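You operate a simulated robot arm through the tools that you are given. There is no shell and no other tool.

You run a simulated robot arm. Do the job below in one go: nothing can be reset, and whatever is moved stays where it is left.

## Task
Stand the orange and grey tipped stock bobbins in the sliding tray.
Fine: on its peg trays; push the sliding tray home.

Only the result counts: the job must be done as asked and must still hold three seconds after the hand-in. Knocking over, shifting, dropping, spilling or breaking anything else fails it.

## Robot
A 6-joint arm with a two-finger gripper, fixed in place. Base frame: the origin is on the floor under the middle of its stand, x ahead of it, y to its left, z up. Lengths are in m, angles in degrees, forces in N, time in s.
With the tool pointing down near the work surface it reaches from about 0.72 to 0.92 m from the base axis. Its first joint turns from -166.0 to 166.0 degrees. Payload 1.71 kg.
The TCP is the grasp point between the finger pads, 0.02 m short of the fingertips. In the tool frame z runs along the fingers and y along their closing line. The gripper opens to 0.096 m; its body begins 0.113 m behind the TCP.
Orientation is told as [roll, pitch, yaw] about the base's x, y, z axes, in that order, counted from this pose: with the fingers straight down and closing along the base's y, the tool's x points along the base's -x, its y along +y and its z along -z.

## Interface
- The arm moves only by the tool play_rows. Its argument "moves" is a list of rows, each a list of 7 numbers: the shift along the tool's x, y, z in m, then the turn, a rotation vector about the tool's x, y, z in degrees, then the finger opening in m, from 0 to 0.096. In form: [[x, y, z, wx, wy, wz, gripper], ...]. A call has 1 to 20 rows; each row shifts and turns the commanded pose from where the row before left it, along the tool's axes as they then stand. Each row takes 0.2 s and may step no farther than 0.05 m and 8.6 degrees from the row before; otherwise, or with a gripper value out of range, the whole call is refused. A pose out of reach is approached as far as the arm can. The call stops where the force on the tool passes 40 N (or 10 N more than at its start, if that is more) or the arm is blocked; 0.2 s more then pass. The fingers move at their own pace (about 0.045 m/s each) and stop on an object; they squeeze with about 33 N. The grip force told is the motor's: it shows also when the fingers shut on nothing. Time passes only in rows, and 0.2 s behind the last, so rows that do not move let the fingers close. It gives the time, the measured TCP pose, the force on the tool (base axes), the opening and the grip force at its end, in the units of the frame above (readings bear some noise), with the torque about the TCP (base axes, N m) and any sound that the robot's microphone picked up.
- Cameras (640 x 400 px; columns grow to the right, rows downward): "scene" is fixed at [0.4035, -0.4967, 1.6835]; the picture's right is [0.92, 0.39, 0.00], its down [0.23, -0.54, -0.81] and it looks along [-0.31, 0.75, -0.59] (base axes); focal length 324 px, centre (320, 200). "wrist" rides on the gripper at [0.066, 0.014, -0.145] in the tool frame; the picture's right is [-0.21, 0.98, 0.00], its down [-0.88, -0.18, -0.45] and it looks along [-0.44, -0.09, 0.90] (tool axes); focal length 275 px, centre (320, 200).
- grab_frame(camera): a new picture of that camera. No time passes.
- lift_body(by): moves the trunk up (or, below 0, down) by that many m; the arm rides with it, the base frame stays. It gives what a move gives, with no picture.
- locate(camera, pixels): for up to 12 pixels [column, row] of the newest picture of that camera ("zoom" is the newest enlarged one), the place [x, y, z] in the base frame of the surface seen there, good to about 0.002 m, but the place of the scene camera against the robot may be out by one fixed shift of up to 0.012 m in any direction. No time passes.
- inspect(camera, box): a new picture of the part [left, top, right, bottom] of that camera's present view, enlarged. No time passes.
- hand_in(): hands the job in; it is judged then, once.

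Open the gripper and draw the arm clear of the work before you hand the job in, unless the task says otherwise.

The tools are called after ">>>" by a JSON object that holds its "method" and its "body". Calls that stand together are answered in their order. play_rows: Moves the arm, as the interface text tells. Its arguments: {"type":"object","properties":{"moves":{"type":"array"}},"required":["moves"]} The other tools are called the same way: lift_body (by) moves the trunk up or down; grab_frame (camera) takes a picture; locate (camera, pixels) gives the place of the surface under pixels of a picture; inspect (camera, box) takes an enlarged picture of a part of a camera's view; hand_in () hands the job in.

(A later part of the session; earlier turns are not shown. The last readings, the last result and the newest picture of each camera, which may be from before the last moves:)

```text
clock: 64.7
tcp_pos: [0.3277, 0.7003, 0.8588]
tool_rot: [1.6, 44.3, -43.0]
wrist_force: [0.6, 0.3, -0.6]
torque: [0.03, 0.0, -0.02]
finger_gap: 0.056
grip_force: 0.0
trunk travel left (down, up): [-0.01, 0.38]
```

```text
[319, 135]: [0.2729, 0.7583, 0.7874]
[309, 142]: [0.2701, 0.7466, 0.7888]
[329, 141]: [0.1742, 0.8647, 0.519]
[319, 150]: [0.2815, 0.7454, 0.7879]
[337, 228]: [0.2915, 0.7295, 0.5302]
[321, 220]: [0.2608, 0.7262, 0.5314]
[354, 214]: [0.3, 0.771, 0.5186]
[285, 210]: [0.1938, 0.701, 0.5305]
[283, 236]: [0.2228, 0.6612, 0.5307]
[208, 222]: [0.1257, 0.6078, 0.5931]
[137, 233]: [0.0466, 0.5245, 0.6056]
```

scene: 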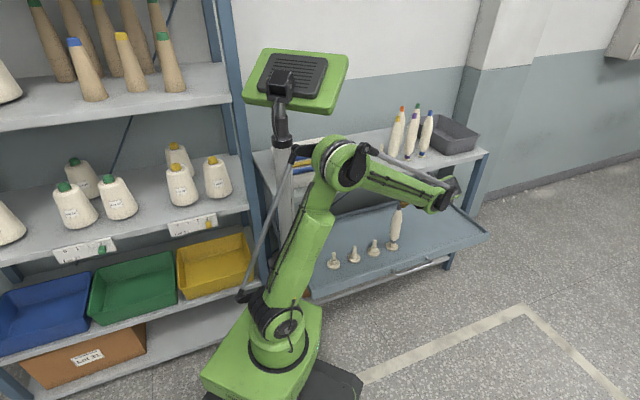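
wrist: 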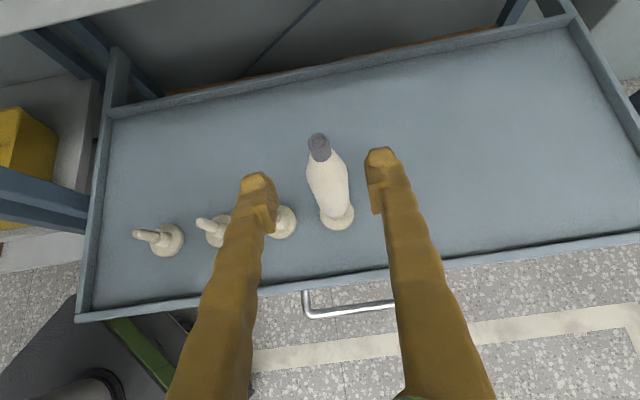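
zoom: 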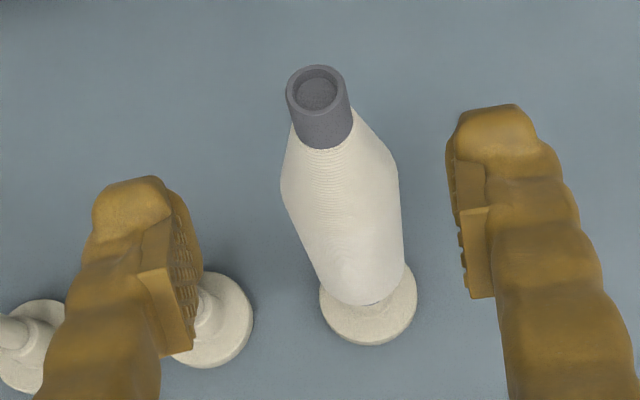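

Grey stands upright on peg 4 (rim at z≈0.788). Now I raise the trunk for the orange bobbin.

>>> {"method": "lift_body", "body": {"by": 0.38}}

>>> {"method": "play_rows", "body": {"moves": [[0.0314, 0, -0.0323, 0, 0, 0, 0.056], [0.0314, 0, -0.0323, 0, 0, 0, 0.056], [0, 0, 0, -4.4, -0.1, 4.5, 0.056], [0, 0, 0, -4.4, -0.1, 4.5, 0.056], [0, 0, 0, -4.4, -0.1, 4.5, 0.056], [0, 0, 0, -4.4, -0.1, 4.5, 0.056], [0, 0, 0, 0, 3.6, 0, 0.056], [0, 0, 0, 0, 0, 0, 0.056]]}}

>>> {"method": "grab_frame", "body": {"camera": "wrist"}}

>>> {"method": "grab_frame", "body": {"camera": "scene"}}

```text
clock: 68.4
tcp_pos: [0.3289, 0.7005, 1.2381]
tool_rot: [1.6, 44.3, -43.2]
wrist_force: [-0.1, -0.4, -0.1]
torque: [-0.01, 0.01, -0.01]
finger_gap: 0.056
grip_force: 0.1
trunk travel left (down, up): [-0.39, 0.0]
```

```text
clock: 70.2
tcp_pos: [0.3288, 0.6985, 1.3282]
tool_rot: [1.7, 48.0, -68.2]
wrist_force: [-0.8, -0.3, 0.1]
torque: [0.02, 0.04, -0.01]
finger_gap: 0.0557
grip_force: 0.1
trunk travel left (down, up): [-0.39, 0.0]
```

```text
taken
```

wrist: 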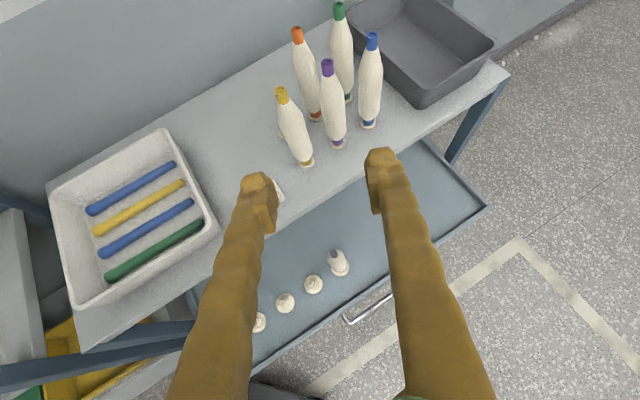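

```text
taken
```

scene: 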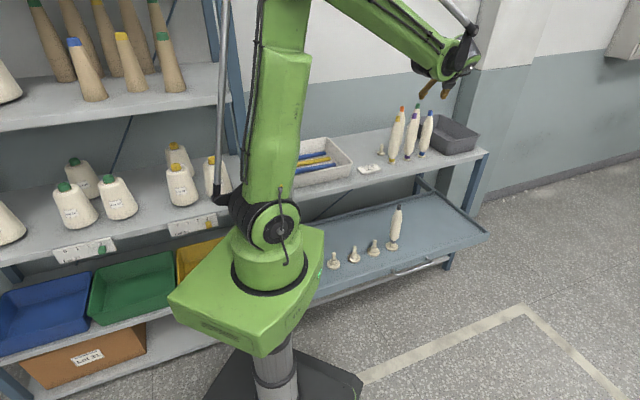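

Grey stays upright on its peg. Now I move to 0.09 m above the orange tip at (0.176,1.067), passing well above the others (fingertips z ≥1.21).

>>> {"method": "play_rows", "body": {"moves": [[0.01903, -0.00157, 0.03653, 0, 0, 0, 0.052], [0.01903, -0.00157, 0.03653, 0, 0, 0, 0.052], [0.01903, -0.00157, 0.03653, 0, 0, 0, 0.052], [0.01903, -0.00157, 0.03653, 0, 0, 0, 0.052], [0.01903, -0.00157, 0.03653, 0, 0, 0, 0.052], [0.01903, -0.00157, 0.03653, 0, 0, 0, 0.052], [0.01903, -0.00157, 0.03653, 0, 0, 0, 0.052], [0.01903, -0.00157, 0.03653, 0, 0, 0, 0.052], [0.01903, -0.00157, 0.03653, 0, 0, 0, 0.052], [0.01903, -0.00157, 0.03653, 0, 0, 0, 0.052], [0, 0, 0, 0, 0, 0, 0.052], [0, 0, 0, 0, 0, 0, 0.052]]}}

>>> {"method": "grab_frame", "body": {"camera": "wrist"}}

>>> {"method": "grab_frame", "body": {"camera": "scene"}}

```text
clock: 72.8
tcp_pos: [0.1743, 1.0665, 1.2257]
tool_rot: [1.8, 48.0, -68.1]
wrist_force: [0.8, 0.2, -0.2]
torque: [0.0, 0.0, -0.03]
finger_gap: 0.052
grip_force: 0.1
trunk travel left (down, up): [-0.39, 0.0]
```

```text
taken
```

wrist: 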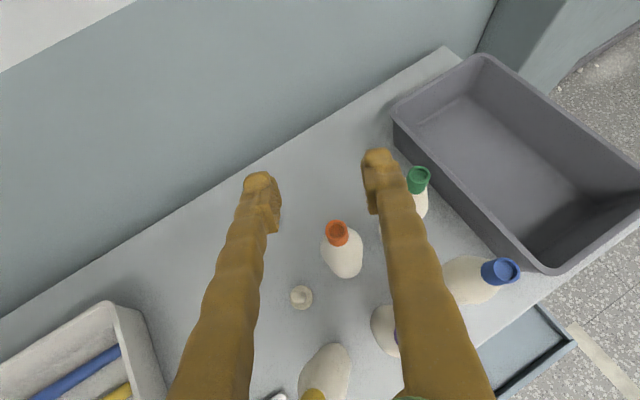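

```text
taken
```

scene: 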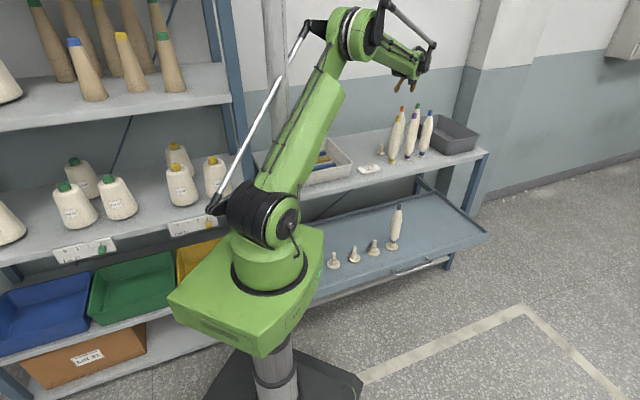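

The orange tip is seen at (337,231) between the fingers. I zoom in and locate its rim.

>>> {"method": "inspect", "body": {"camera": "wrist", "box": [300, 205, 380, 255]}}

```text
8.00 times, centred on (340, 230) of wrist
```

zoom: 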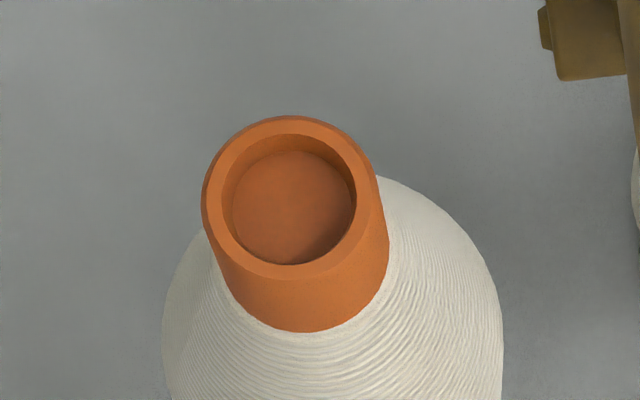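

>>> {"method": "locate", "body": {"camera": "zoom", "pixels": [[214, 197], [361, 197], [288, 126], [288, 271], [235, 145], [342, 250], [342, 145], [235, 250], [300, 325], [383, 250]]}}

```text
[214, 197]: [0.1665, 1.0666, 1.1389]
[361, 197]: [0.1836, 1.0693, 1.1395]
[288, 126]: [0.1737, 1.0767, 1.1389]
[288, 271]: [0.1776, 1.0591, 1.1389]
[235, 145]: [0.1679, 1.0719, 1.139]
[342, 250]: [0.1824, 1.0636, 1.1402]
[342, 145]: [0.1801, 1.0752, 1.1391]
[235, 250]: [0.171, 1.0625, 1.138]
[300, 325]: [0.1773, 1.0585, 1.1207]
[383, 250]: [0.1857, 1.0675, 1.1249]
```

The tip is 2–3 mm toward +y from the tool axis. I correct and descend 0.088 m vertically.

>>> {"method": "play_rows", "body": {"moves": [[0, 0.0027, 0, 0, 0, 0, 0.052], [-0.01308, -0.00035, 0.01177, 0, 0, 0, 0.052], [-0.01308, -0.00035, 0.01177, 0, 0, 0, 0.052], [-0.01308, -0.00035, 0.01177, 0, 0, 0, 0.052], [-0.01308, -0.00035, 0.01177, 0, 0, 0, 0.052], [-0.01308, -0.00035, 0.01177, 0, 0, 0, 0.052], [0, 0, 0, 0, 0, 0, 0.052]]}}

>>> {"method": "grab_frame", "body": {"camera": "wrist"}}

>>> {"method": "inspect", "body": {"camera": "scene", "box": [360, 60, 460, 170]}}

```text
clock: 74.4
tcp_pos: [0.1772, 1.0684, 1.1375]
tool_rot: [1.7, 47.9, -68.3]
wrist_force: [-0.5, 0.4, -1.2]
torque: [0.0, 0.01, 0.0]
finger_gap: 0.052
grip_force: 0.0
trunk travel left (down, up): [-0.39, 0.0]
```

```text
taken
```

wrist: 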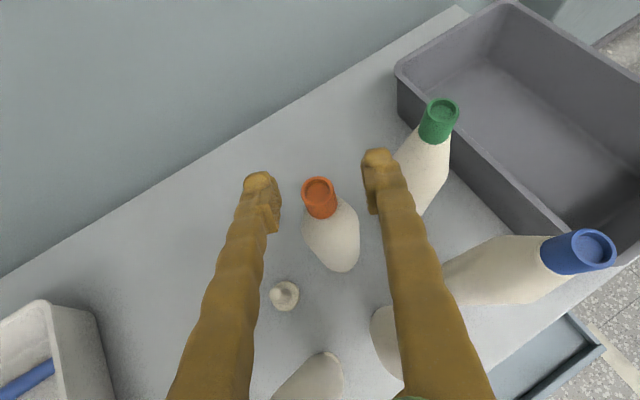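

```text
3.64 times, centred on (410, 115) of scene
```

zoom: 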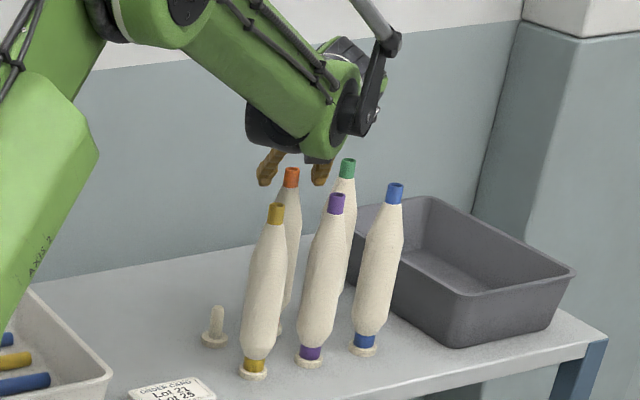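

Orange rim is at (319,190), right at the TCP's projection. I go down 13 mm and close.

>>> {"method": "play_rows", "body": {"moves": [[-0.01, -0.0003, 0.009, 0, 0, 0, 0.052], [0, 0, 0, 0, 0, 0, 0.052], [0, 0, 0, 0, 0, 0, 0.0], [0, 0, 0, 0, 0, 0, 0.0], [0, 0, 0, 0, 0, 0, 0.0], [0, 0, 0, 0, 0, 0, 0.0]]}}

>>> {"method": "grab_frame", "body": {"camera": "wrist"}}

```text
clock: 75.8
tcp_pos: [0.1777, 1.0673, 1.1234]
tool_rot: [1.7, 48.0, -68.1]
wrist_force: [-0.2, 0.9, 0.9]
torque: [-0.02, 0.02, 0.02]
finger_gap: 0.0235
grip_force: 33.3
trunk travel left (down, up): [-0.39, 0.0]
```

```text
taken
```

wrist: 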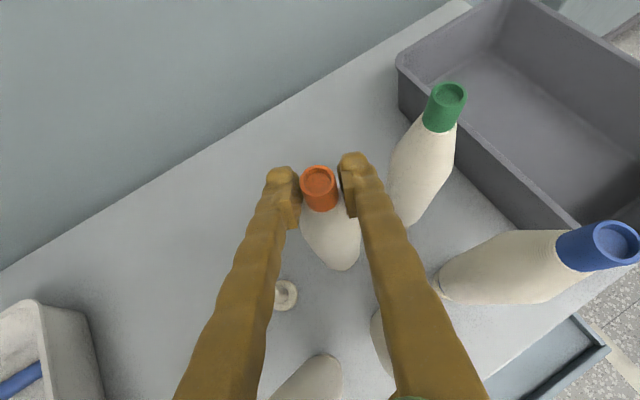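

Held (gap 0.0235, 33 N, no side force). I lift straight up by 0.135 m.

>>> {"method": "play_rows", "body": {"moves": [[0.0074, 0.0002, -0.0067, 0, 0, 0, 0.0], [0.0149, 0.0004, -0.0134, 0, 0, 0, 0.0], [0.0149, 0.0004, -0.0134, 0, 0, 0, 0.0], [0.0149, 0.0004, -0.0134, 0, 0, 0, 0.0], [0.0149, 0.0004, -0.0134, 0, 0, 0, 0.0], [0.0149, 0.0004, -0.0134, 0, 0, 0, 0.0], [0.0149, 0.0004, -0.0134, 0, 0, 0, 0.0]]}}

>>> {"method": "inspect", "body": {"camera": "scene", "box": [350, 40, 470, 180]}}

```text
clock: 77.4
tcp_pos: [0.1768, 1.0675, 1.2541]
tool_rot: [1.7, 48.1, -68.1]
wrist_force: [0.3, 0.9, -0.7]
torque: [0.0, -0.01, -0.01]
finger_gap: 0.023
grip_force: 33.1
trunk travel left (down, up): [-0.39, 0.0]
```

```text
2.86 times, centred on (410, 110) of scene
```

zoom: 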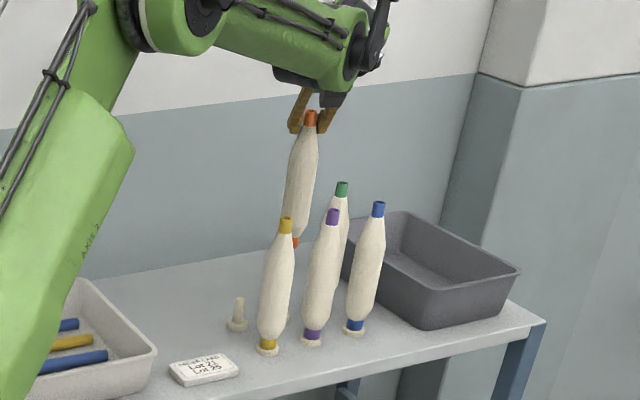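

Orange is off its peg, base at about z 1.045. I carry it along -u through the freed place while turning the tool +24° about the vertical (keeps the arm off the mast), then toward the front, left of yellow.

>>> {"method": "play_rows", "body": {"moves": [[-0.00755, -0.0267, -0.00838, 4.46, 0.12, -4.01, 0.0], [-0.00564, -0.02775, -0.00626, 4.46, 0.12, -4.01, 0.0], [-0.00367, -0.02848, -0.00407, 4.46, 0.12, -4.01, 0.0], [-0.00166, -0.02889, -0.00184, 4.46, 0.12, -4.01, 0.0], [-0.01488, -0.02162, -0.01652, 0, 0, 0, 0.0], [-0.01488, -0.02162, -0.01652, 0, 0, 0, 0.0], [-0.01488, -0.02162, -0.01652, 0, 0, 0, 0.0], [-0.01488, -0.02162, -0.01652, 0, 0, 0, 0.0], [-0.01488, -0.02162, -0.01652, 0, 0, 0, 0.0], [-0.01488, -0.02162, -0.01652, 0, 0, 0, 0.0], [0, 0, 0, 0, 0, 0, 0.0]]}}

>>> {"method": "grab_frame", "body": {"camera": "wrist"}}

>>> {"method": "grab_frame", "body": {"camera": "scene"}}

```text
clock: 79.8
tcp_pos: [0.0944, 0.8015, 1.2482]
tool_rot: [1.7, 48.1, -44.1]
wrist_force: [0.1, 0.3, -1.3]
torque: [-0.02, 0.0, -0.01]
finger_gap: 0.0228
grip_force: 33.3
trunk travel left (down, up): [-0.39, 0.0]
```

```text
taken
```

wrist: 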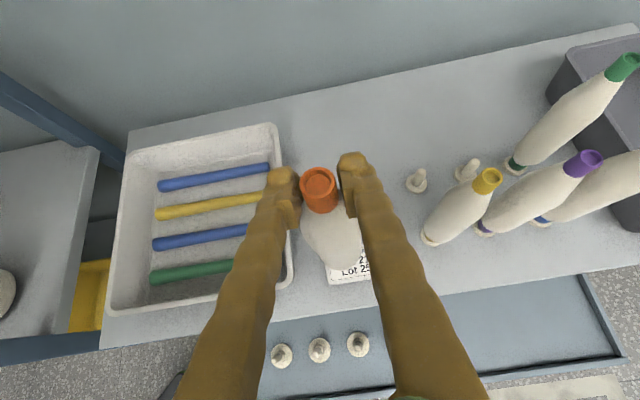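

```text
taken
```

scene: 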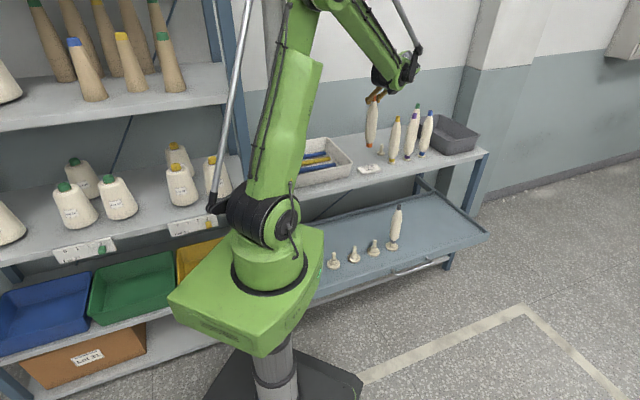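

All four others stand. I carry orange over peg 3 at (0.198,0.678), then lower the trunk by 0.25.

>>> {"method": "play_rows", "body": {"moves": [[-0.01788, -0.00277, -0.01987, 0, 0, 0, 0.0], [-0.01788, -0.00277, -0.01987, 0, 0, 0, 0.0], [-0.01788, -0.00277, -0.01987, 0, 0, 0, 0.0], [-0.01788, -0.00277, -0.01987, 0, 0, 0, 0.0], [-0.01788, -0.00277, -0.01987, 0, 0, 0, 0.0], [-0.01788, -0.00277, -0.01987, 0, 0, 0, 0.0], [0, 0, 0, 0, 0, 0, 0.0]]}}

>>> {"method": "lift_body", "body": {"by": -0.25}}

>>> {"method": "grab_frame", "body": {"camera": "wrist"}}

>>> {"method": "grab_frame", "body": {"camera": "scene"}}

```text
clock: 81.4
tcp_pos: [0.1953, 0.6752, 1.2495]
tool_rot: [1.7, 48.0, -44.2]
wrist_force: [-0.7, -0.1, -0.4]
torque: [-0.02, 0.0, 0.0]
finger_gap: 0.0222
grip_force: 33.3
trunk travel left (down, up): [-0.39, 0.0]
```

```text
clock: 84.0
tcp_pos: [0.1941, 0.6755, 0.9991]
tool_rot: [1.7, 48.0, -44.2]
wrist_force: [0.5, -0.2, -1.2]
torque: [0.0, 0.04, 0.0]
finger_gap: 0.0215
grip_force: 32.6
trunk travel left (down, up): [-0.14, 0.25]
```

```text
taken
```

wrist: 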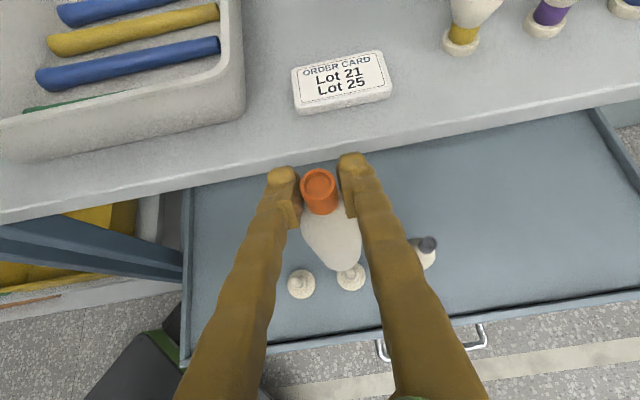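

```text
taken
```

scene: 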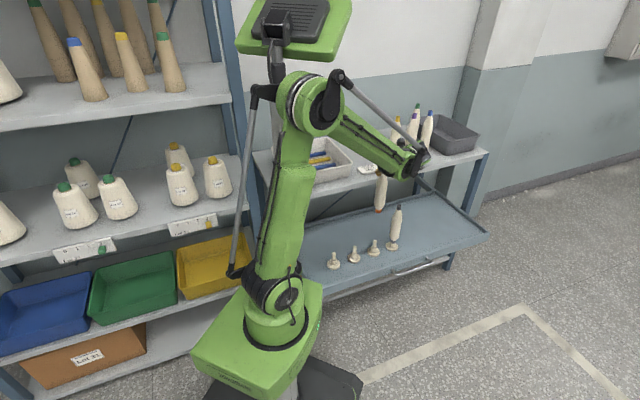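

Orange hangs over peg 3 with the gap at 0.0215. I descend 0.165 m with the arm (with a 3.9 mm sideways correction) so that its base is just above the pin, and look.

>>> {"method": "play_rows", "body": {"moves": [[-0.02452, 0.0012, 0.02208, 0, 0, 0, 0.0], [-0.02452, 0.0012, 0.02208, 0, 0, 0, 0.0], [-0.02452, -0.00066, 0.02208, 0, 0, 0, 0.0], [-0.02452, -0.00066, 0.02208, 0, 0, 0, 0.0], [-0.02452, -0.00066, 0.02208, 0, 0, 0, 0.0], [0, 0, 0, 0, 0, 0, 0.0]]}}

>>> {"method": "grab_frame", "body": {"camera": "wrist"}}

>>> {"method": "inspect", "body": {"camera": "scene", "box": [350, 205, 400, 265]}}

```text
clock: 85.4
tcp_pos: [0.196, 0.6778, 0.8347]
tool_rot: [1.8, 48.0, -44.2]
wrist_force: [-0.1, 0.5, -1.7]
torque: [0.01, 0.02, 0.04]
finger_gap: 0.0215
grip_force: 32.8
trunk travel left (down, up): [-0.14, 0.25]
```

```text
taken
```

wrist: 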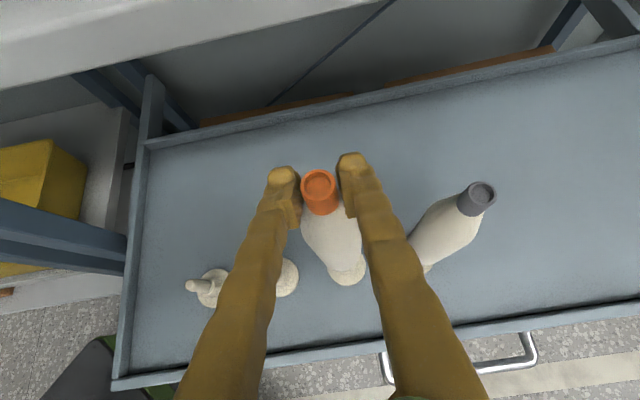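

```text
6.67 times, centred on (375, 235) of scene
```

zoom: 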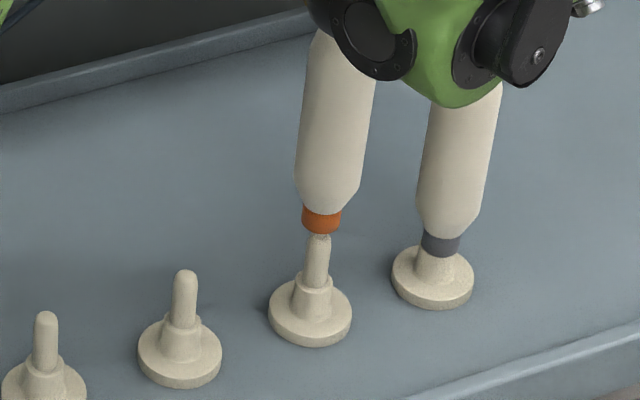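

The orange ring (302–341, bottom y≈233) sits right above peg 3's tip (320,238). I locate ring and pin.

>>> {"method": "locate", "body": {"camera": "zoom", "pixels": [[304, 220], [339, 224], [321, 222], [321, 230], [307, 255], [329, 255], [318, 255], [318, 240], [294, 290], [332, 290], [270, 308], [351, 313]]}}

```text
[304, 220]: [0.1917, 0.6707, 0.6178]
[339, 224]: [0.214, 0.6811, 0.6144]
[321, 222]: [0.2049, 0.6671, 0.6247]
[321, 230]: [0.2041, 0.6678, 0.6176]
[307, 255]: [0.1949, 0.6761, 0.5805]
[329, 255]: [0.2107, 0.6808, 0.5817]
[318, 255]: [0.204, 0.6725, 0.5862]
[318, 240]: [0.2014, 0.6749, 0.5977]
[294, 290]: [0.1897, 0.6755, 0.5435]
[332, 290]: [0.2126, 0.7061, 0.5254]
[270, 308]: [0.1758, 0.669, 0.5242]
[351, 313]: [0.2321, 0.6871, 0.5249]
```

Ring and pin agree within about 1.5 mm. I descend 0.052 m over the pin, leaving about 8 mm to the seat.

>>> {"method": "play_rows", "body": {"moves": [[-0.00966, -0.00026, 0.0087, 0, 0, 0, 0.0], [-0.00966, -0.00026, 0.0087, 0, 0, 0, 0.0], [-0.00966, -0.00026, 0.0087, 0, 0, 0, 0.0], [-0.00966, -0.00026, 0.0087, 0, 0, 0, 0.0], [0, 0, 0, 0, 0, 0, 0.0]]}}

>>> {"method": "inspect", "body": {"camera": "scene", "box": [360, 225, 390, 262]}}

```text
clock: 86.6
tcp_pos: [0.1973, 0.678, 0.7821]
tool_rot: [1.7, 48.0, -44.1]
wrist_force: [-0.9, 0.3, -1.8]
torque: [0.0, 0.01, 0.01]
finger_gap: 0.0212
grip_force: 33.3
trunk travel left (down, up): [-0.14, 0.25]
```

```text
10.81 times, centred on (375, 244) of scene
```

zoom: 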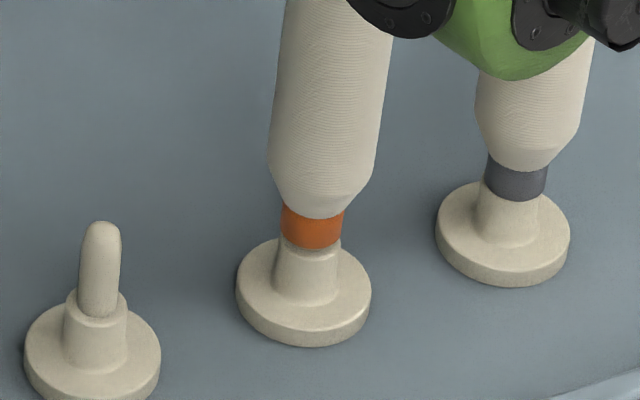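

The orange ring is just above the step with no force. I go on in 2 mm steps.

>>> {"method": "play_rows", "body": {"moves": [[-0.0015, 0, 0.00134, 0, 0, 0, 0.0], [-0.0015, 0, 0.00134, 0, 0, 0, 0.0]]}}

>>> {"method": "inspect", "body": {"camera": "scene", "box": [360, 225, 390, 262]}}

```text
clock: 87.2
tcp_pos: [0.1952, 0.6777, 0.7784]
tool_rot: [1.7, 48.0, -44.2]
wrist_force: [-0.2, -0.4, -1.6]
torque: [0.01, -0.01, -0.01]
finger_gap: 0.0211
grip_force: 33.2
trunk travel left (down, up): [-0.14, 0.25]
```

```text
10.81 times, centred on (375, 244) of scene
```

zoom: 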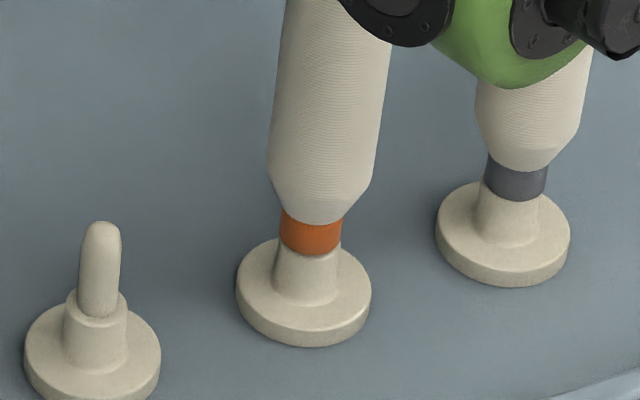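

Compared with seated grey (ring-to-disc 86 px), orange shows 90 px, so about 2 mm remain. I go 1.5 mm.

>>> {"method": "play_rows", "body": {"moves": [[-0.0011, 0, 0.001, 0, 0, 0, 0.0]]}}

```text
clock: 87.6
tcp_pos: [0.1974, 0.6775, 0.776]
tool_rot: [1.7, 48.1, -44.2]
wrist_force: [0.6, -0.1, -0.4]
torque: [0.02, 0.03, -0.01]
finger_gap: 0.0209
grip_force: 32.5
trunk travel left (down, up): [-0.14, 0.25]
```

No contact yet; another 1.5 mm.

>>> {"method": "play_rows", "body": {"moves": [[-0.0011, 0, 0.001, 0, 0, 0, 0.0]]}}

>>> {"method": "inspect", "body": {"camera": "scene", "box": [360, 225, 390, 262]}}

```text
clock: 88.0
tcp_pos: [0.1982, 0.6775, 0.7753]
tool_rot: [1.7, 48.0, -44.1]
wrist_force: [0.2, -0.2, 0.8]
torque: [-0.08, -0.01, -0.01]
finger_gap: 0.0209
grip_force: 33.2
trunk travel left (down, up): [-0.14, 0.25]
```

```text
10.81 times, centred on (375, 244) of scene
```

zoom: 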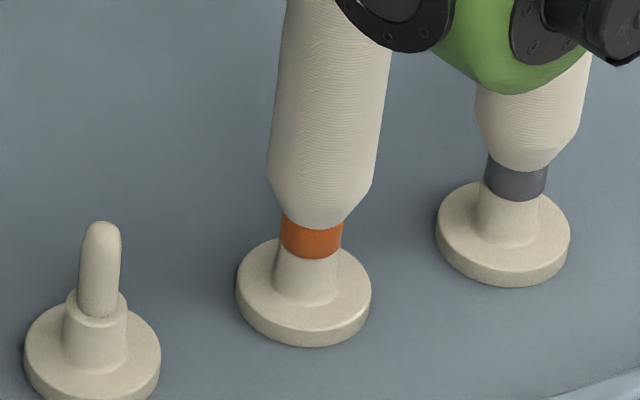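

The force has turned from -1.6 to +0.8 N and the ring-to-disc distance is 87 px, so orange has just seated. I open the fingers.

>>> {"method": "play_rows", "body": {"moves": [[0, 0, 0, 0, 0, 0, 0.03], [0, 0, 0, 0, 0, 0, 0.05], [0, 0, 0, 0, 0, 0, 0.05], [0, 0, 0, 0, 0, 0, 0.05]]}}

>>> {"method": "inspect", "body": {"camera": "scene", "box": [350, 195, 410, 265]}}

>>> {"method": "grab_frame", "body": {"camera": "wrist"}}

```text
clock: 89.0
tcp_pos: [0.1972, 0.6781, 0.7747]
tool_rot: [1.7, 48.0, -44.2]
wrist_force: [0.2, -0.2, -0.4]
torque: [0.02, -0.04, 0.02]
finger_gap: 0.0499
grip_force: 0.2
trunk travel left (down, up): [-0.14, 0.25]
```

```text
5.71 times, centred on (380, 230) of scene
```

zoom: 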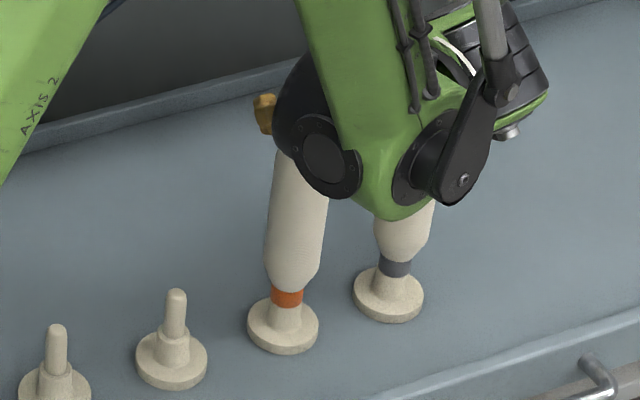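

```text
taken
```

wrist: 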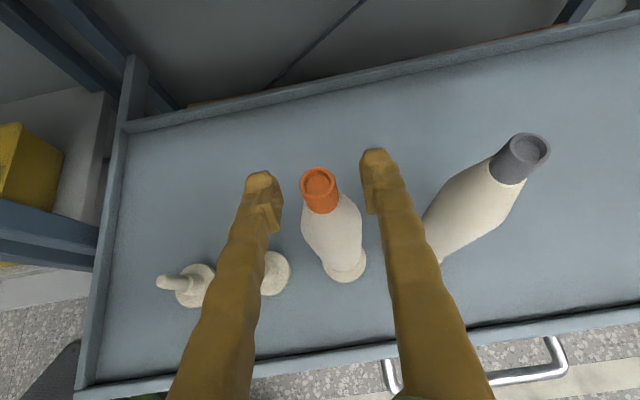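

Orange stands on peg 3, its cap free between the open fingers at (319,188). I withdraw along the finger axis and then rise.

>>> {"method": "play_rows", "body": {"moves": [[0, 0, -0.02, 0, 0, 0, 0.056], [0, 0, -0.03, 0, 0, 0, 0.056], [0, 0, -0.03, 0, 0, 0, 0.056], [0, 0, -0.04, 0, 0, 0, 0.056], [0.03, 0.0008, -0.0268, 0, 0, 0, 0.056], [0.03, 0.0008, -0.0268, 0, 0, 0, 0.056], [0.03, 0.0008, -0.0268, 0, 0, 0, 0.056], [0, 0, 0, 0, 0, 0, 0.056]]}}

>>> {"method": "grab_frame", "body": {"camera": "wrist"}}

>>> {"method": "grab_frame", "body": {"camera": "scene"}}

```text
clock: 90.8
tcp_pos: [0.2568, 0.6134, 0.9768]
tool_rot: [1.7, 48.0, -44.2]
wrist_force: [0.6, -0.5, -0.2]
torque: [0.01, 0.0, -0.05]
finger_gap: 0.056
grip_force: 0.1
trunk travel left (down, up): [-0.14, 0.25]
```

```text
taken
```

wrist: 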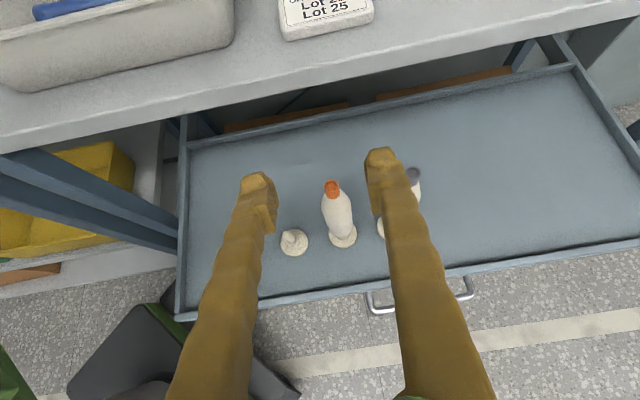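

```text
taken
```

scene: 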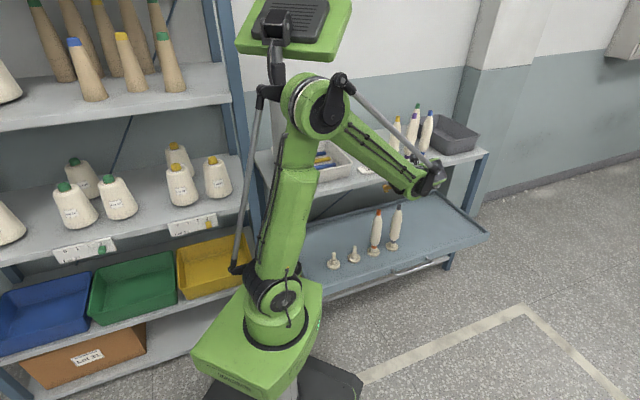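

Both bobbins stand in the tray. I move clear to the right (0.50,0.565) and tilt the tool to horizontal.

>>> {"method": "play_rows", "body": {"moves": [[-0.0232, 0.02247, -0.02577, 0, 0, 0, 0.07], [-0.0232, 0.02247, -0.02577, 0, 0, 0, 0.07], [-0.0232, 0.02247, -0.02577, 0, 0, 0, 0.07], [-0.0232, 0.02247, -0.02577, 0, 0, 0, 0.07], [-0.0232, 0.02247, -0.02577, 0, 0, 0, 0.07], [-0.0232, 0.02247, -0.02577, 0, 0, 0, 0.07], [0, 0, 0, 0, 8.4, 0, 0.07], [0, 0, 0, 0, 8.4, 0, 0.07], [0, 0, 0, 0, 8.4, 0, 0.07], [0, 0, 0, 0, 8.4, 0, 0.07], [0, 0, 0, 0, 8.4, 0, 0.07], [0, 0, 0, 0, 0, 0, 0.07]]}}

>>> {"method": "play_rows", "body": {"moves": [[0, 0, 0, 0, 0, -8.2, 0.07], [0, 0, 0, 0, 0, -8.2, 0.07], [0, 0, 0, 0, 0, -8.2, 0.07], [0, 0, 0, 0, 0, -8.2, 0.07], [0, 0, 0, 0, 0, -8.2, 0.07], [0, 0, 0, 0, 0, -8.2, 0.07], [0, 0, 0, 0, 0, -8.2, 0.07], [0, 0, 0, 0, 0, -8.2, 0.07], [0, 0, 0, 0, 0, -8.2, 0.07], [0, 0, 0, 0, 0, -8.2, 0.07], [0, 0, 0, 0, 0, -8.0, 0.07], [0, 0, 0, 0, 0, 0, 0.07]]}}

>>> {"method": "grab_frame", "body": {"camera": "wrist"}}

>>> {"method": "grab_frame", "body": {"camera": "scene"}}

```text
clock: 93.4
tcp_pos: [0.5012, 0.5595, 0.9771]
tool_rot: [93.8, 88.8, 48.4]
wrist_force: [0.4, -1.1, -0.3]
torque: [-0.01, 0.0, 0.02]
finger_gap: 0.0701
grip_force: 0.0
trunk travel left (down, up): [-0.14, 0.25]
```

```text
clock: 96.0
tcp_pos: [0.5005, 0.5608, 0.9773]
tool_rot: [90.0, -1.2, 44.6]
wrist_force: [-0.1, -0.5, -0.6]
torque: [0.01, -0.01, 0.0]
finger_gap: 0.0698
grip_force: 0.0
trunk travel left (down, up): [-0.14, 0.25]
```

```text
taken
```

wrist: 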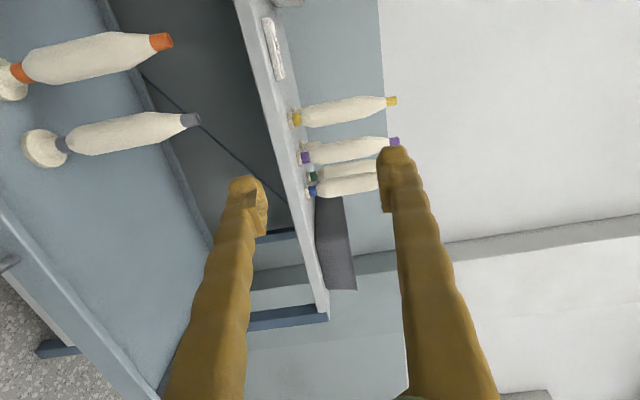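

```text
taken
```

scene: 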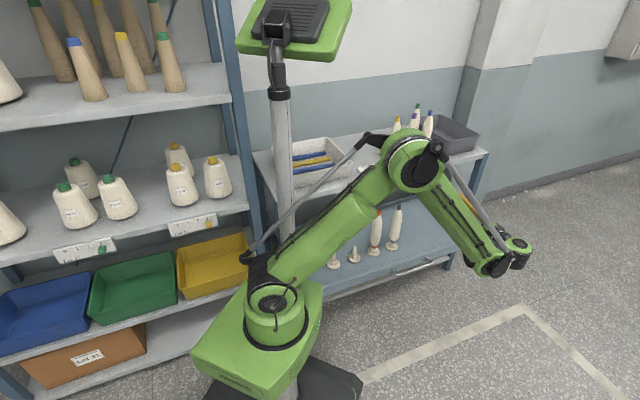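

The tool is horizontal again at u≈0.750, n≈0.045, in front of the handle (n≈0.175). I lower the trunk by 0.14 and then the arm to handle height.

>>> {"method": "lift_body", "body": {"by": -0.14}}

>>> {"method": "play_rows", "body": {"moves": [[0, -0.04, 0, 0, 0, 0, 0.07], [0, -0.04, 0, 0, 0, 0, 0.07], [0, -0.04, 0, 0, 0, 0, 0.07], [0, -0.04, 0, 0, 0, 0, 0.07], [0, -0.04, 0, 0, 0, 0, 0.07], [0, -0.04, 0, 0, 0, 0, 0.07], [0, -0.04, 0, 0, 0, 0, 0.07], [0, -0.04, 0, 0, 0, 0, 0.07], [0, 0, 0, 0, 0, 0, 0.07]]}}

>>> {"method": "grab_frame", "body": {"camera": "wrist"}}

>>> {"method": "grab_frame", "body": {"camera": "scene"}}

```text
clock: 97.6
tcp_pos: [0.5008, 0.5607, 0.8383]
tool_rot: [90.0, -1.1, 44.5]
wrist_force: [-0.8, 0.0, -0.2]
torque: [0.03, 0.01, 0.02]
finger_gap: 0.0699
grip_force: 0.1
trunk travel left (down, up): [0.0, 0.39]
```

```text
clock: 99.6
tcp_pos: [0.505, 0.5658, 0.519]
tool_rot: [90.0, -1.1, 44.6]
wrist_force: [0.0, 0.4, 0.0]
torque: [0.0, -0.03, 0.0]
finger_gap: 0.0701
grip_force: 0.2
trunk travel left (down, up): [0.0, 0.39]
```

```text
taken
```

wrist: 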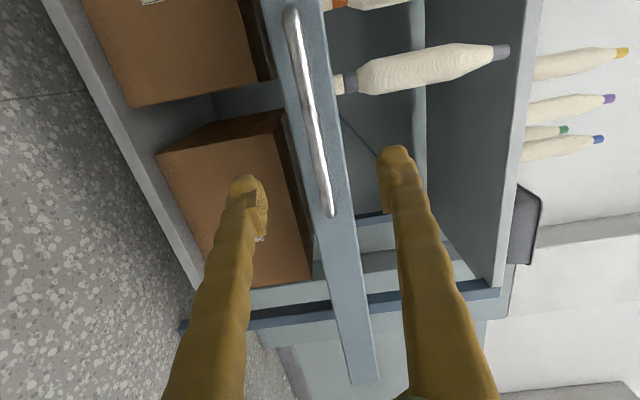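

```text
taken
```

scene: 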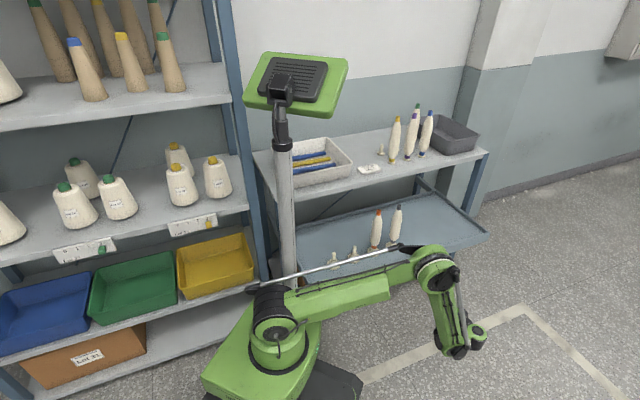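

The bar runs from (290,15) to (331,212) in the wrist view. I locate it for the approach.

>>> {"method": "locate", "body": {"camera": "wrist", "pixels": [[305, 80], [312, 120], [318, 150], [313, 135], [319, 135], [300, 200], [340, 180], [499, 50], [515, 100], [540, 20], [338, 85], [510, 160]]}}

```text
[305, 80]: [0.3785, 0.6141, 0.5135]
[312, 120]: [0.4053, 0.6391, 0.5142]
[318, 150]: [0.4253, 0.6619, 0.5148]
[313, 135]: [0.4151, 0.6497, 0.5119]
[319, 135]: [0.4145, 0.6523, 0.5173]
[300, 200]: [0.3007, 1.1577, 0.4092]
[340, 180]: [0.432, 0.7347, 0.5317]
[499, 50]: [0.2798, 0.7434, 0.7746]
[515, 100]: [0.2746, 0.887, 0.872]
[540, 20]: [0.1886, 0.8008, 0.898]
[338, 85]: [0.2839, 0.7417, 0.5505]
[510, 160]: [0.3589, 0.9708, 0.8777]
```

Bar centre is at n≈0.1735, z≈0.514; TCP at n≈0.045, z 0.519. I lower 4.5 mm, advance 0.127 m and close on the bar.

>>> {"method": "play_rows", "body": {"moves": [[0, -0.0045, 0, 0, 0, 0, 0.07], [0, 0, 0.035, 0, 0, 0, 0.07], [0, 0, 0.035, 0, 0, 0, 0.07], [0, 0, 0.03, 0, 0, 0, 0.07], [0, 0, 0.017, 0, 0, 0, 0.07], [0, 0, 0.01, 0, 0, 0, 0.07], [0, 0, 0, 0, 0, 0, 0.03], [0, 0, 0, 0, 0, 0, 0.03], [0, 0, 0, 0, 0, 0, 0.03]]}}

>>> {"method": "grab_frame", "body": {"camera": "wrist"}}

```text
clock: 101.6
tcp_pos: [0.4155, 0.6562, 0.5153]
tool_rot: [90.0, -1.1, 44.4]
wrist_force: [-0.1, -0.3, -0.4]
torque: [0.0, 0.03, -0.01]
finger_gap: 0.0297
grip_force: 0.2
trunk travel left (down, up): [0.0, 0.39]
```

```text
taken
```

wrist: 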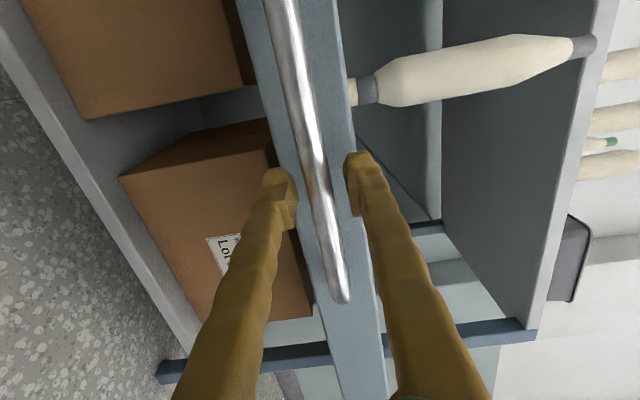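

The open fingers (gap 0.03) straddle the bar. I close on it.

>>> {"method": "play_rows", "body": {"moves": [[0, 0, 0, 0, 0, 0, 0.018], [0, 0, 0, 0, 0, 0, 0.0], [0, 0, 0, 0, 0, 0, 0.0], [0, 0, 0, 0, 0, 0, 0.0]]}}

```text
clock: 102.6
tcp_pos: [0.4152, 0.6557, 0.5146]
tool_rot: [90.0, -1.2, 44.6]
wrist_force: [-0.9, -0.1, -3.5]
torque: [-0.34, 0.3, -0.03]
finger_gap: 0.012
grip_force: 35.0
trunk travel left (down, up): [0.0, 0.39]
```

Held with little load (-3.5 N). I start pushing the tray home along +n slowly, with a gentle ramp so the bobbins stay steady.

>>> {"method": "play_rows", "body": {"moves": [[0, 0, 0.003, 0, 0, 0, 0.0], [0, 0, 0.006, 0, 0, 0, 0.0], [0, 0, 0.008, 0, 0, 0, 0.0], [0, 0, 0.008, 0, 0, 0, 0.0], [0, 0, 0.008, 0, 0, 0, 0.0], [0, 0, 0.005, 0, 0, 0, 0.0], [0, 0, 0.002, 0, 0, 0, 0.0]]}}

>>> {"method": "grab_frame", "body": {"camera": "scene"}}

>>> {"method": "grab_frame", "body": {"camera": "wrist"}}

```text
clock: 104.2
tcp_pos: [0.387, 0.6841, 0.5145]
tool_rot: [90.0, -1.1, 44.6]
wrist_force: [-4.9, -6.9, 0.4]
torque: [-0.34, 0.31, -0.13]
finger_gap: 0.0117
grip_force: 34.7
trunk travel left (down, up): [0.0, 0.39]
```

```text
taken
```

scene: 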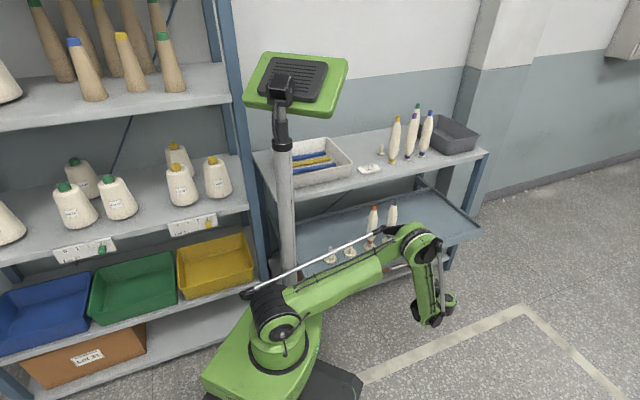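

```text
taken
```

wrist: 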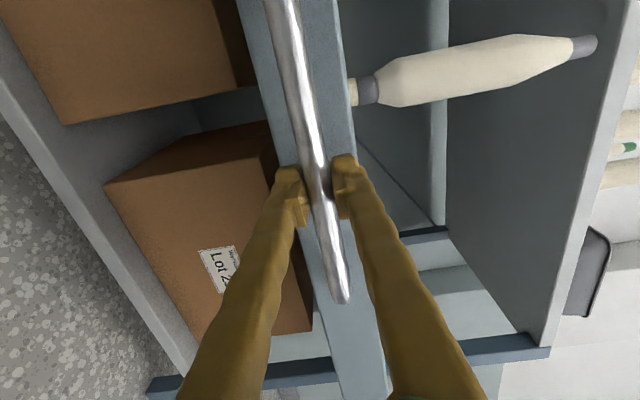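

The tray went in 0.04 m and both bobbins stand still relative to it (grey at (365,90) unchanged). I continue pushing, trimming the 8 N side load.

>>> {"method": "play_rows", "body": {"moves": [[0.0004, 0, 0.003, 0, 0, 0, 0.0], [0, 0, 0.006, 0, 0, 0, 0.0], [0, 0, 0.009, 0, 0, 0, 0.0], [0, 0, 0.009, 0, 0, 0, 0.0], [0, 0, 0.009, 0, 0, 0, 0.0], [0, 0, 0.009, 0, 0, 0, 0.0], [0, 0, 0.009, 0, 0, 0, 0.0], [0, 0, 0.006, 0, 0, 0, 0.0], [0, 0, 0.003, 0, 0, 0, 0.0]]}}

>>> {"method": "grab_frame", "body": {"camera": "wrist"}}

```text
clock: 106.2
tcp_pos: [0.3433, 0.7272, 0.5138]
tool_rot: [90.0, -1.2, 44.5]
wrist_force: [-0.5, -1.9, 3.7]
torque: [-0.33, 0.3, -0.43]
finger_gap: 0.0117
grip_force: 34.3
trunk travel left (down, up): [0.0, 0.39]
```

```text
taken
```

wrist: 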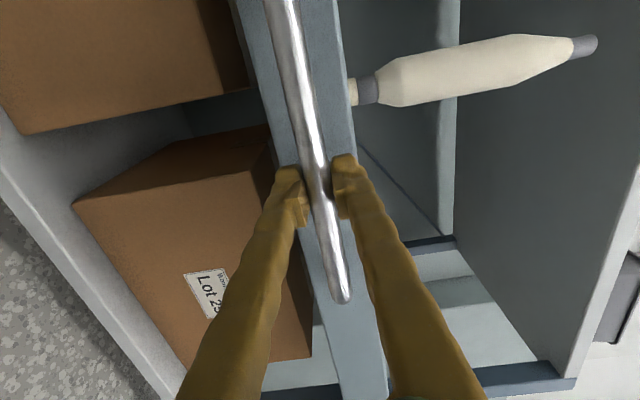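

Now 0.10 m in (TCP n≈0.274), forces small. I push another 0.09 m the same way.

>>> {"method": "play_rows", "body": {"moves": [[0.0001, -0.0005, 0.003, 0, 0, 0, 0.0], [0, 0, 0.006, 0, 0, 0, 0.0], [0, 0, 0.009, 0, 0, 0, 0.0], [0, 0, 0.009, 0, 0, 0, 0.0], [0, 0, 0.009, 0, 0, 0, 0.0], [0, 0, 0.009, 0, 0, 0, 0.0], [0, 0, 0.009, 0, 0, 0, 0.0], [0, 0, 0.009, 0, 0, 0, 0.0], [0, 0, 0.009, 0, 0, 0, 0.0], [0, 0, 0.009, 0, 0, 0, 0.0], [0, 0, 0.006, 0, 0, 0, 0.0], [0, 0, 0.003, 0, 0, 0, 0.0]]}}

>>> {"method": "grab_frame", "body": {"camera": "wrist"}}

>>> {"method": "grab_frame", "body": {"camera": "scene"}}

```text
clock: 108.8
tcp_pos: [0.2789, 0.7918, 0.5136]
tool_rot: [90.0, -1.2, 44.6]
wrist_force: [-17.6, -17.8, 3.4]
torque: [-0.29, 0.3, -0.06]
finger_gap: 0.0117
grip_force: 34.9
trunk travel left (down, up): [0.0, 0.39]
```

```text
taken
```

wrist: 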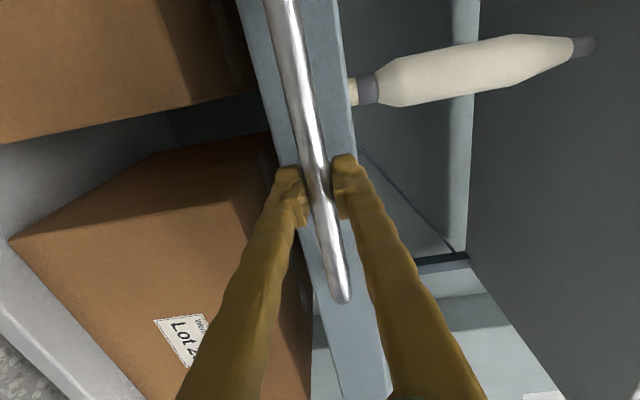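

```text
taken
```

scene: 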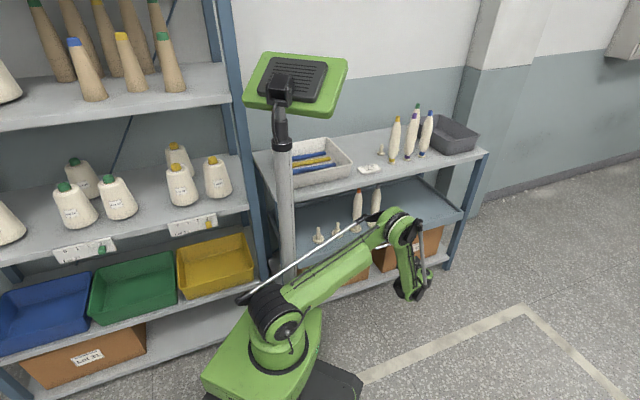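

n≈0.365, about 0.029 m remains; side load -25 N along u. I trim x +0.8 mm and go on with decreasing steps.

>>> {"method": "play_rows", "body": {"moves": [[0.0008, 0, 0.002, 0, 0, 0, 0.0], [0, 0, 0.005, 0, 0, 0, 0.0], [0, 0, 0.006, 0, 0, 0, 0.0], [0, 0, 0.005, 0, 0, 0, 0.0], [0, 0, 0.003, 0, 0, 0, 0.0], [0, 0, 0.002, 0, 0, 0, 0.0]]}}

>>> {"method": "grab_frame", "body": {"camera": "wrist"}}

```text
clock: 110.2
tcp_pos: [0.2628, 0.8086, 0.5148]
tool_rot: [89.9, -1.2, 44.6]
wrist_force: [-10.3, -8.0, 8.0]
torque: [-0.28, 0.36, 0.04]
finger_gap: 0.0115
grip_force: 35.2
trunk travel left (down, up): [0.0, 0.39]
```

```text
taken
```

wrist: 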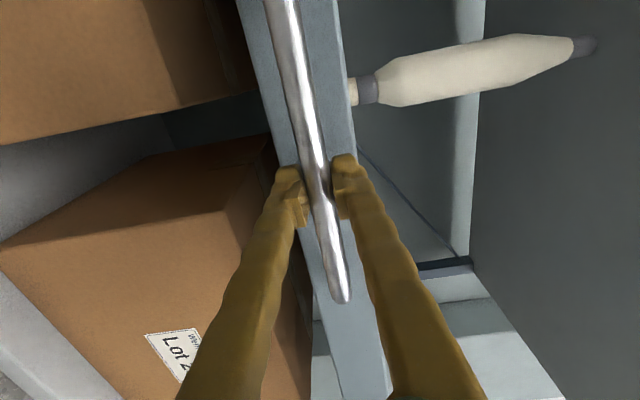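

n≈0.388 now; I push the last millimetres and watch for the stop.

>>> {"method": "play_rows", "body": {"moves": [[0.0003, -0.0005, 0.002, 0, 0, 0, 0.0], [0, 0, 0.002, 0, 0, 0, 0.0], [0, 0, 0.002, 0, 0, 0, 0.0]]}}

```text
clock: 111.0
tcp_pos: [0.2594, 0.8119, 0.5139]
tool_rot: [90.1, -1.3, 44.5]
wrist_force: [2.5, -1.2, 16.5]
torque: [-0.29, 0.4, -0.04]
finger_gap: 0.0115
grip_force: 35.1
trunk travel left (down, up): [0.0, 0.39]
```

n≈0.3927. I raise 1.2 mm to shed the vertical load and push 2 mm at a time further.

>>> {"method": "play_rows", "body": {"moves": [[0, 0.0012, 0.001, 0, 0, 0, 0.0], [0, 0, 0.002, 0, 0, 0, 0.0]]}}

```text
clock: 111.6
tcp_pos: [0.258, 0.8143, 0.5145]
tool_rot: [90.0, -1.2, 44.5]
wrist_force: [16.5, -18.9, 2.4]
torque: [-0.25, 0.28, -0.02]
finger_gap: 0.0117
grip_force: 34.8
trunk travel left (down, up): [0.0, 0.39]
```

A 25 N reaction along -n shows that the tray is against its stop at n≈0.3954, the same as at the start. I check the picture before releasing.

>>> {"method": "inspect", "body": {"camera": "scene", "box": [280, 160, 480, 285]}}

>>> {"method": "locate", "body": {"camera": "zoom", "pixels": [[560, 172], [575, 162], [500, 100], [545, 185], [437, 50], [105, 250], [165, 225], [230, 190], [290, 170], [120, 205], [180, 190], [590, 180]]}}

```text
3.20 times, centred on (380, 222) of scene
```

zoom: 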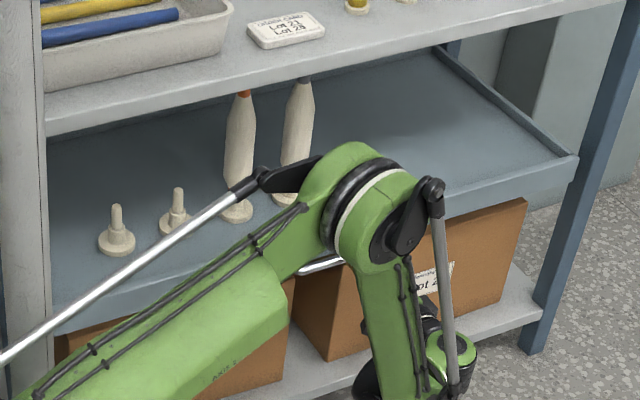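

```text
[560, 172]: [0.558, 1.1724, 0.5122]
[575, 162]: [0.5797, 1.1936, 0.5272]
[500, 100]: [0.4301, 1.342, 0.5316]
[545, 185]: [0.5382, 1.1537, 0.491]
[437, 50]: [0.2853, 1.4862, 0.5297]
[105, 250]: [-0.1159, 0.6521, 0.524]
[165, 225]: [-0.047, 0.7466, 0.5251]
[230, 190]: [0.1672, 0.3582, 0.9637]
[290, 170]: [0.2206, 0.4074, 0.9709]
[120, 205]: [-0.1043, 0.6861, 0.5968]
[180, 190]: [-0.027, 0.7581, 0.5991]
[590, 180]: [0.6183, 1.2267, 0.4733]
```

The tray's corner points match the initial ones within 1 mm ((0.558,1.172) both), and both bobbins stand. I open the fingers and back off straight.

>>> {"method": "play_rows", "body": {"moves": [[0, 0, 0, 0, 0, 0, 0.02], [0, 0, 0, 0, 0, 0, 0.05], [0, 0, 0, 0, 0, 0, 0.07], [0, 0, 0, 0, 0, 0, 0.07], [0, 0, 0, 0, 0, 0, 0.07]]}}

>>> {"method": "grab_frame", "body": {"camera": "wrist"}}

```text
clock: 112.8
tcp_pos: [0.2582, 0.8143, 0.5141]
tool_rot: [90.0, -1.1, 44.6]
wrist_force: [-0.6, -0.3, -0.4]
torque: [0.02, -0.02, 0.01]
finger_gap: 0.0698
grip_force: 0.1
trunk travel left (down, up): [0.0, 0.39]
```

```text
taken
```

wrist: 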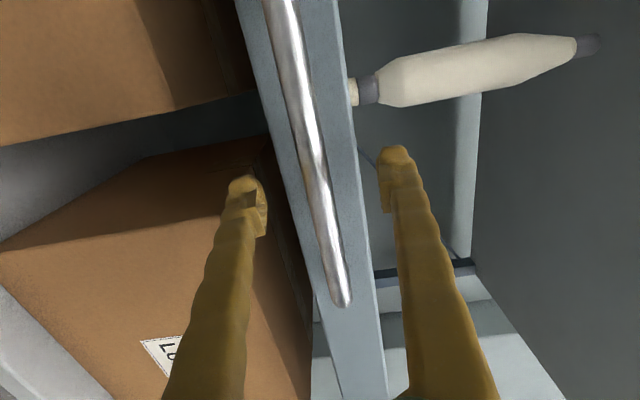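

The bar is free between the open fingers. I back straight out along -z by 0.2 m.

>>> {"method": "play_rows", "body": {"moves": [[0, 0, -0.01, 0, 0, 0, 0.07], [0, 0, -0.03, 0, 0, 0, 0.07], [0, 0, -0.04, 0, 0, 0, 0.07], [0, 0, -0.04, 0, 0, 0, 0.07], [0, 0, -0.04, 0, 0, 0, 0.07], [0, 0, -0.04, 0, 0, 0, 0.07], [0, 0, 0, 0, 0, 0, 0.07]]}}

>>> {"method": "grab_frame", "body": {"camera": "scene"}}

>>> {"method": "grab_frame", "body": {"camera": "wrist"}}

```text
clock: 114.4
tcp_pos: [0.3967, 0.6711, 0.5142]
tool_rot: [89.9, -1.1, 44.6]
wrist_force: [-0.1, -0.1, -0.2]
torque: [0.01, -0.01, 0.03]
finger_gap: 0.0701
grip_force: 0.1
trunk travel left (down, up): [0.0, 0.39]
```

```text
taken
```

scene: 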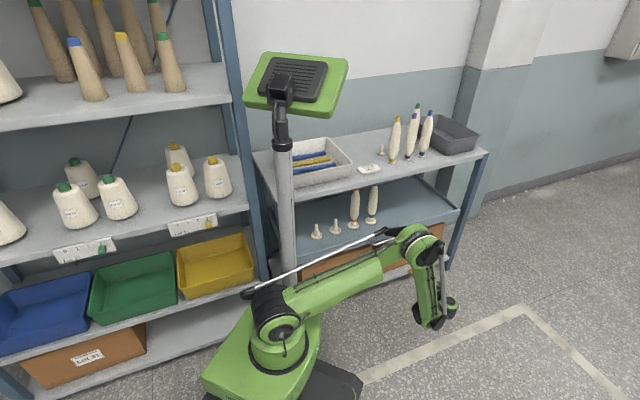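

```text
taken
```

wrist: 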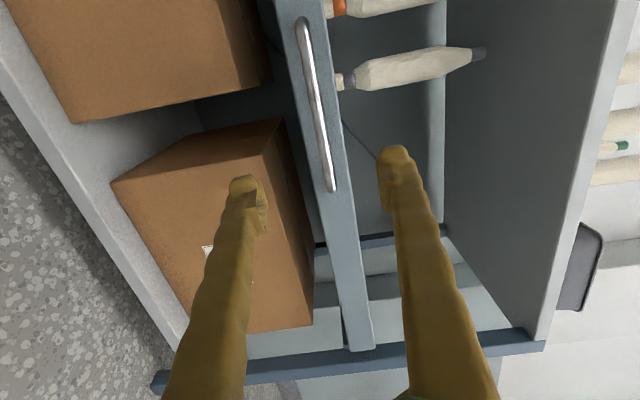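

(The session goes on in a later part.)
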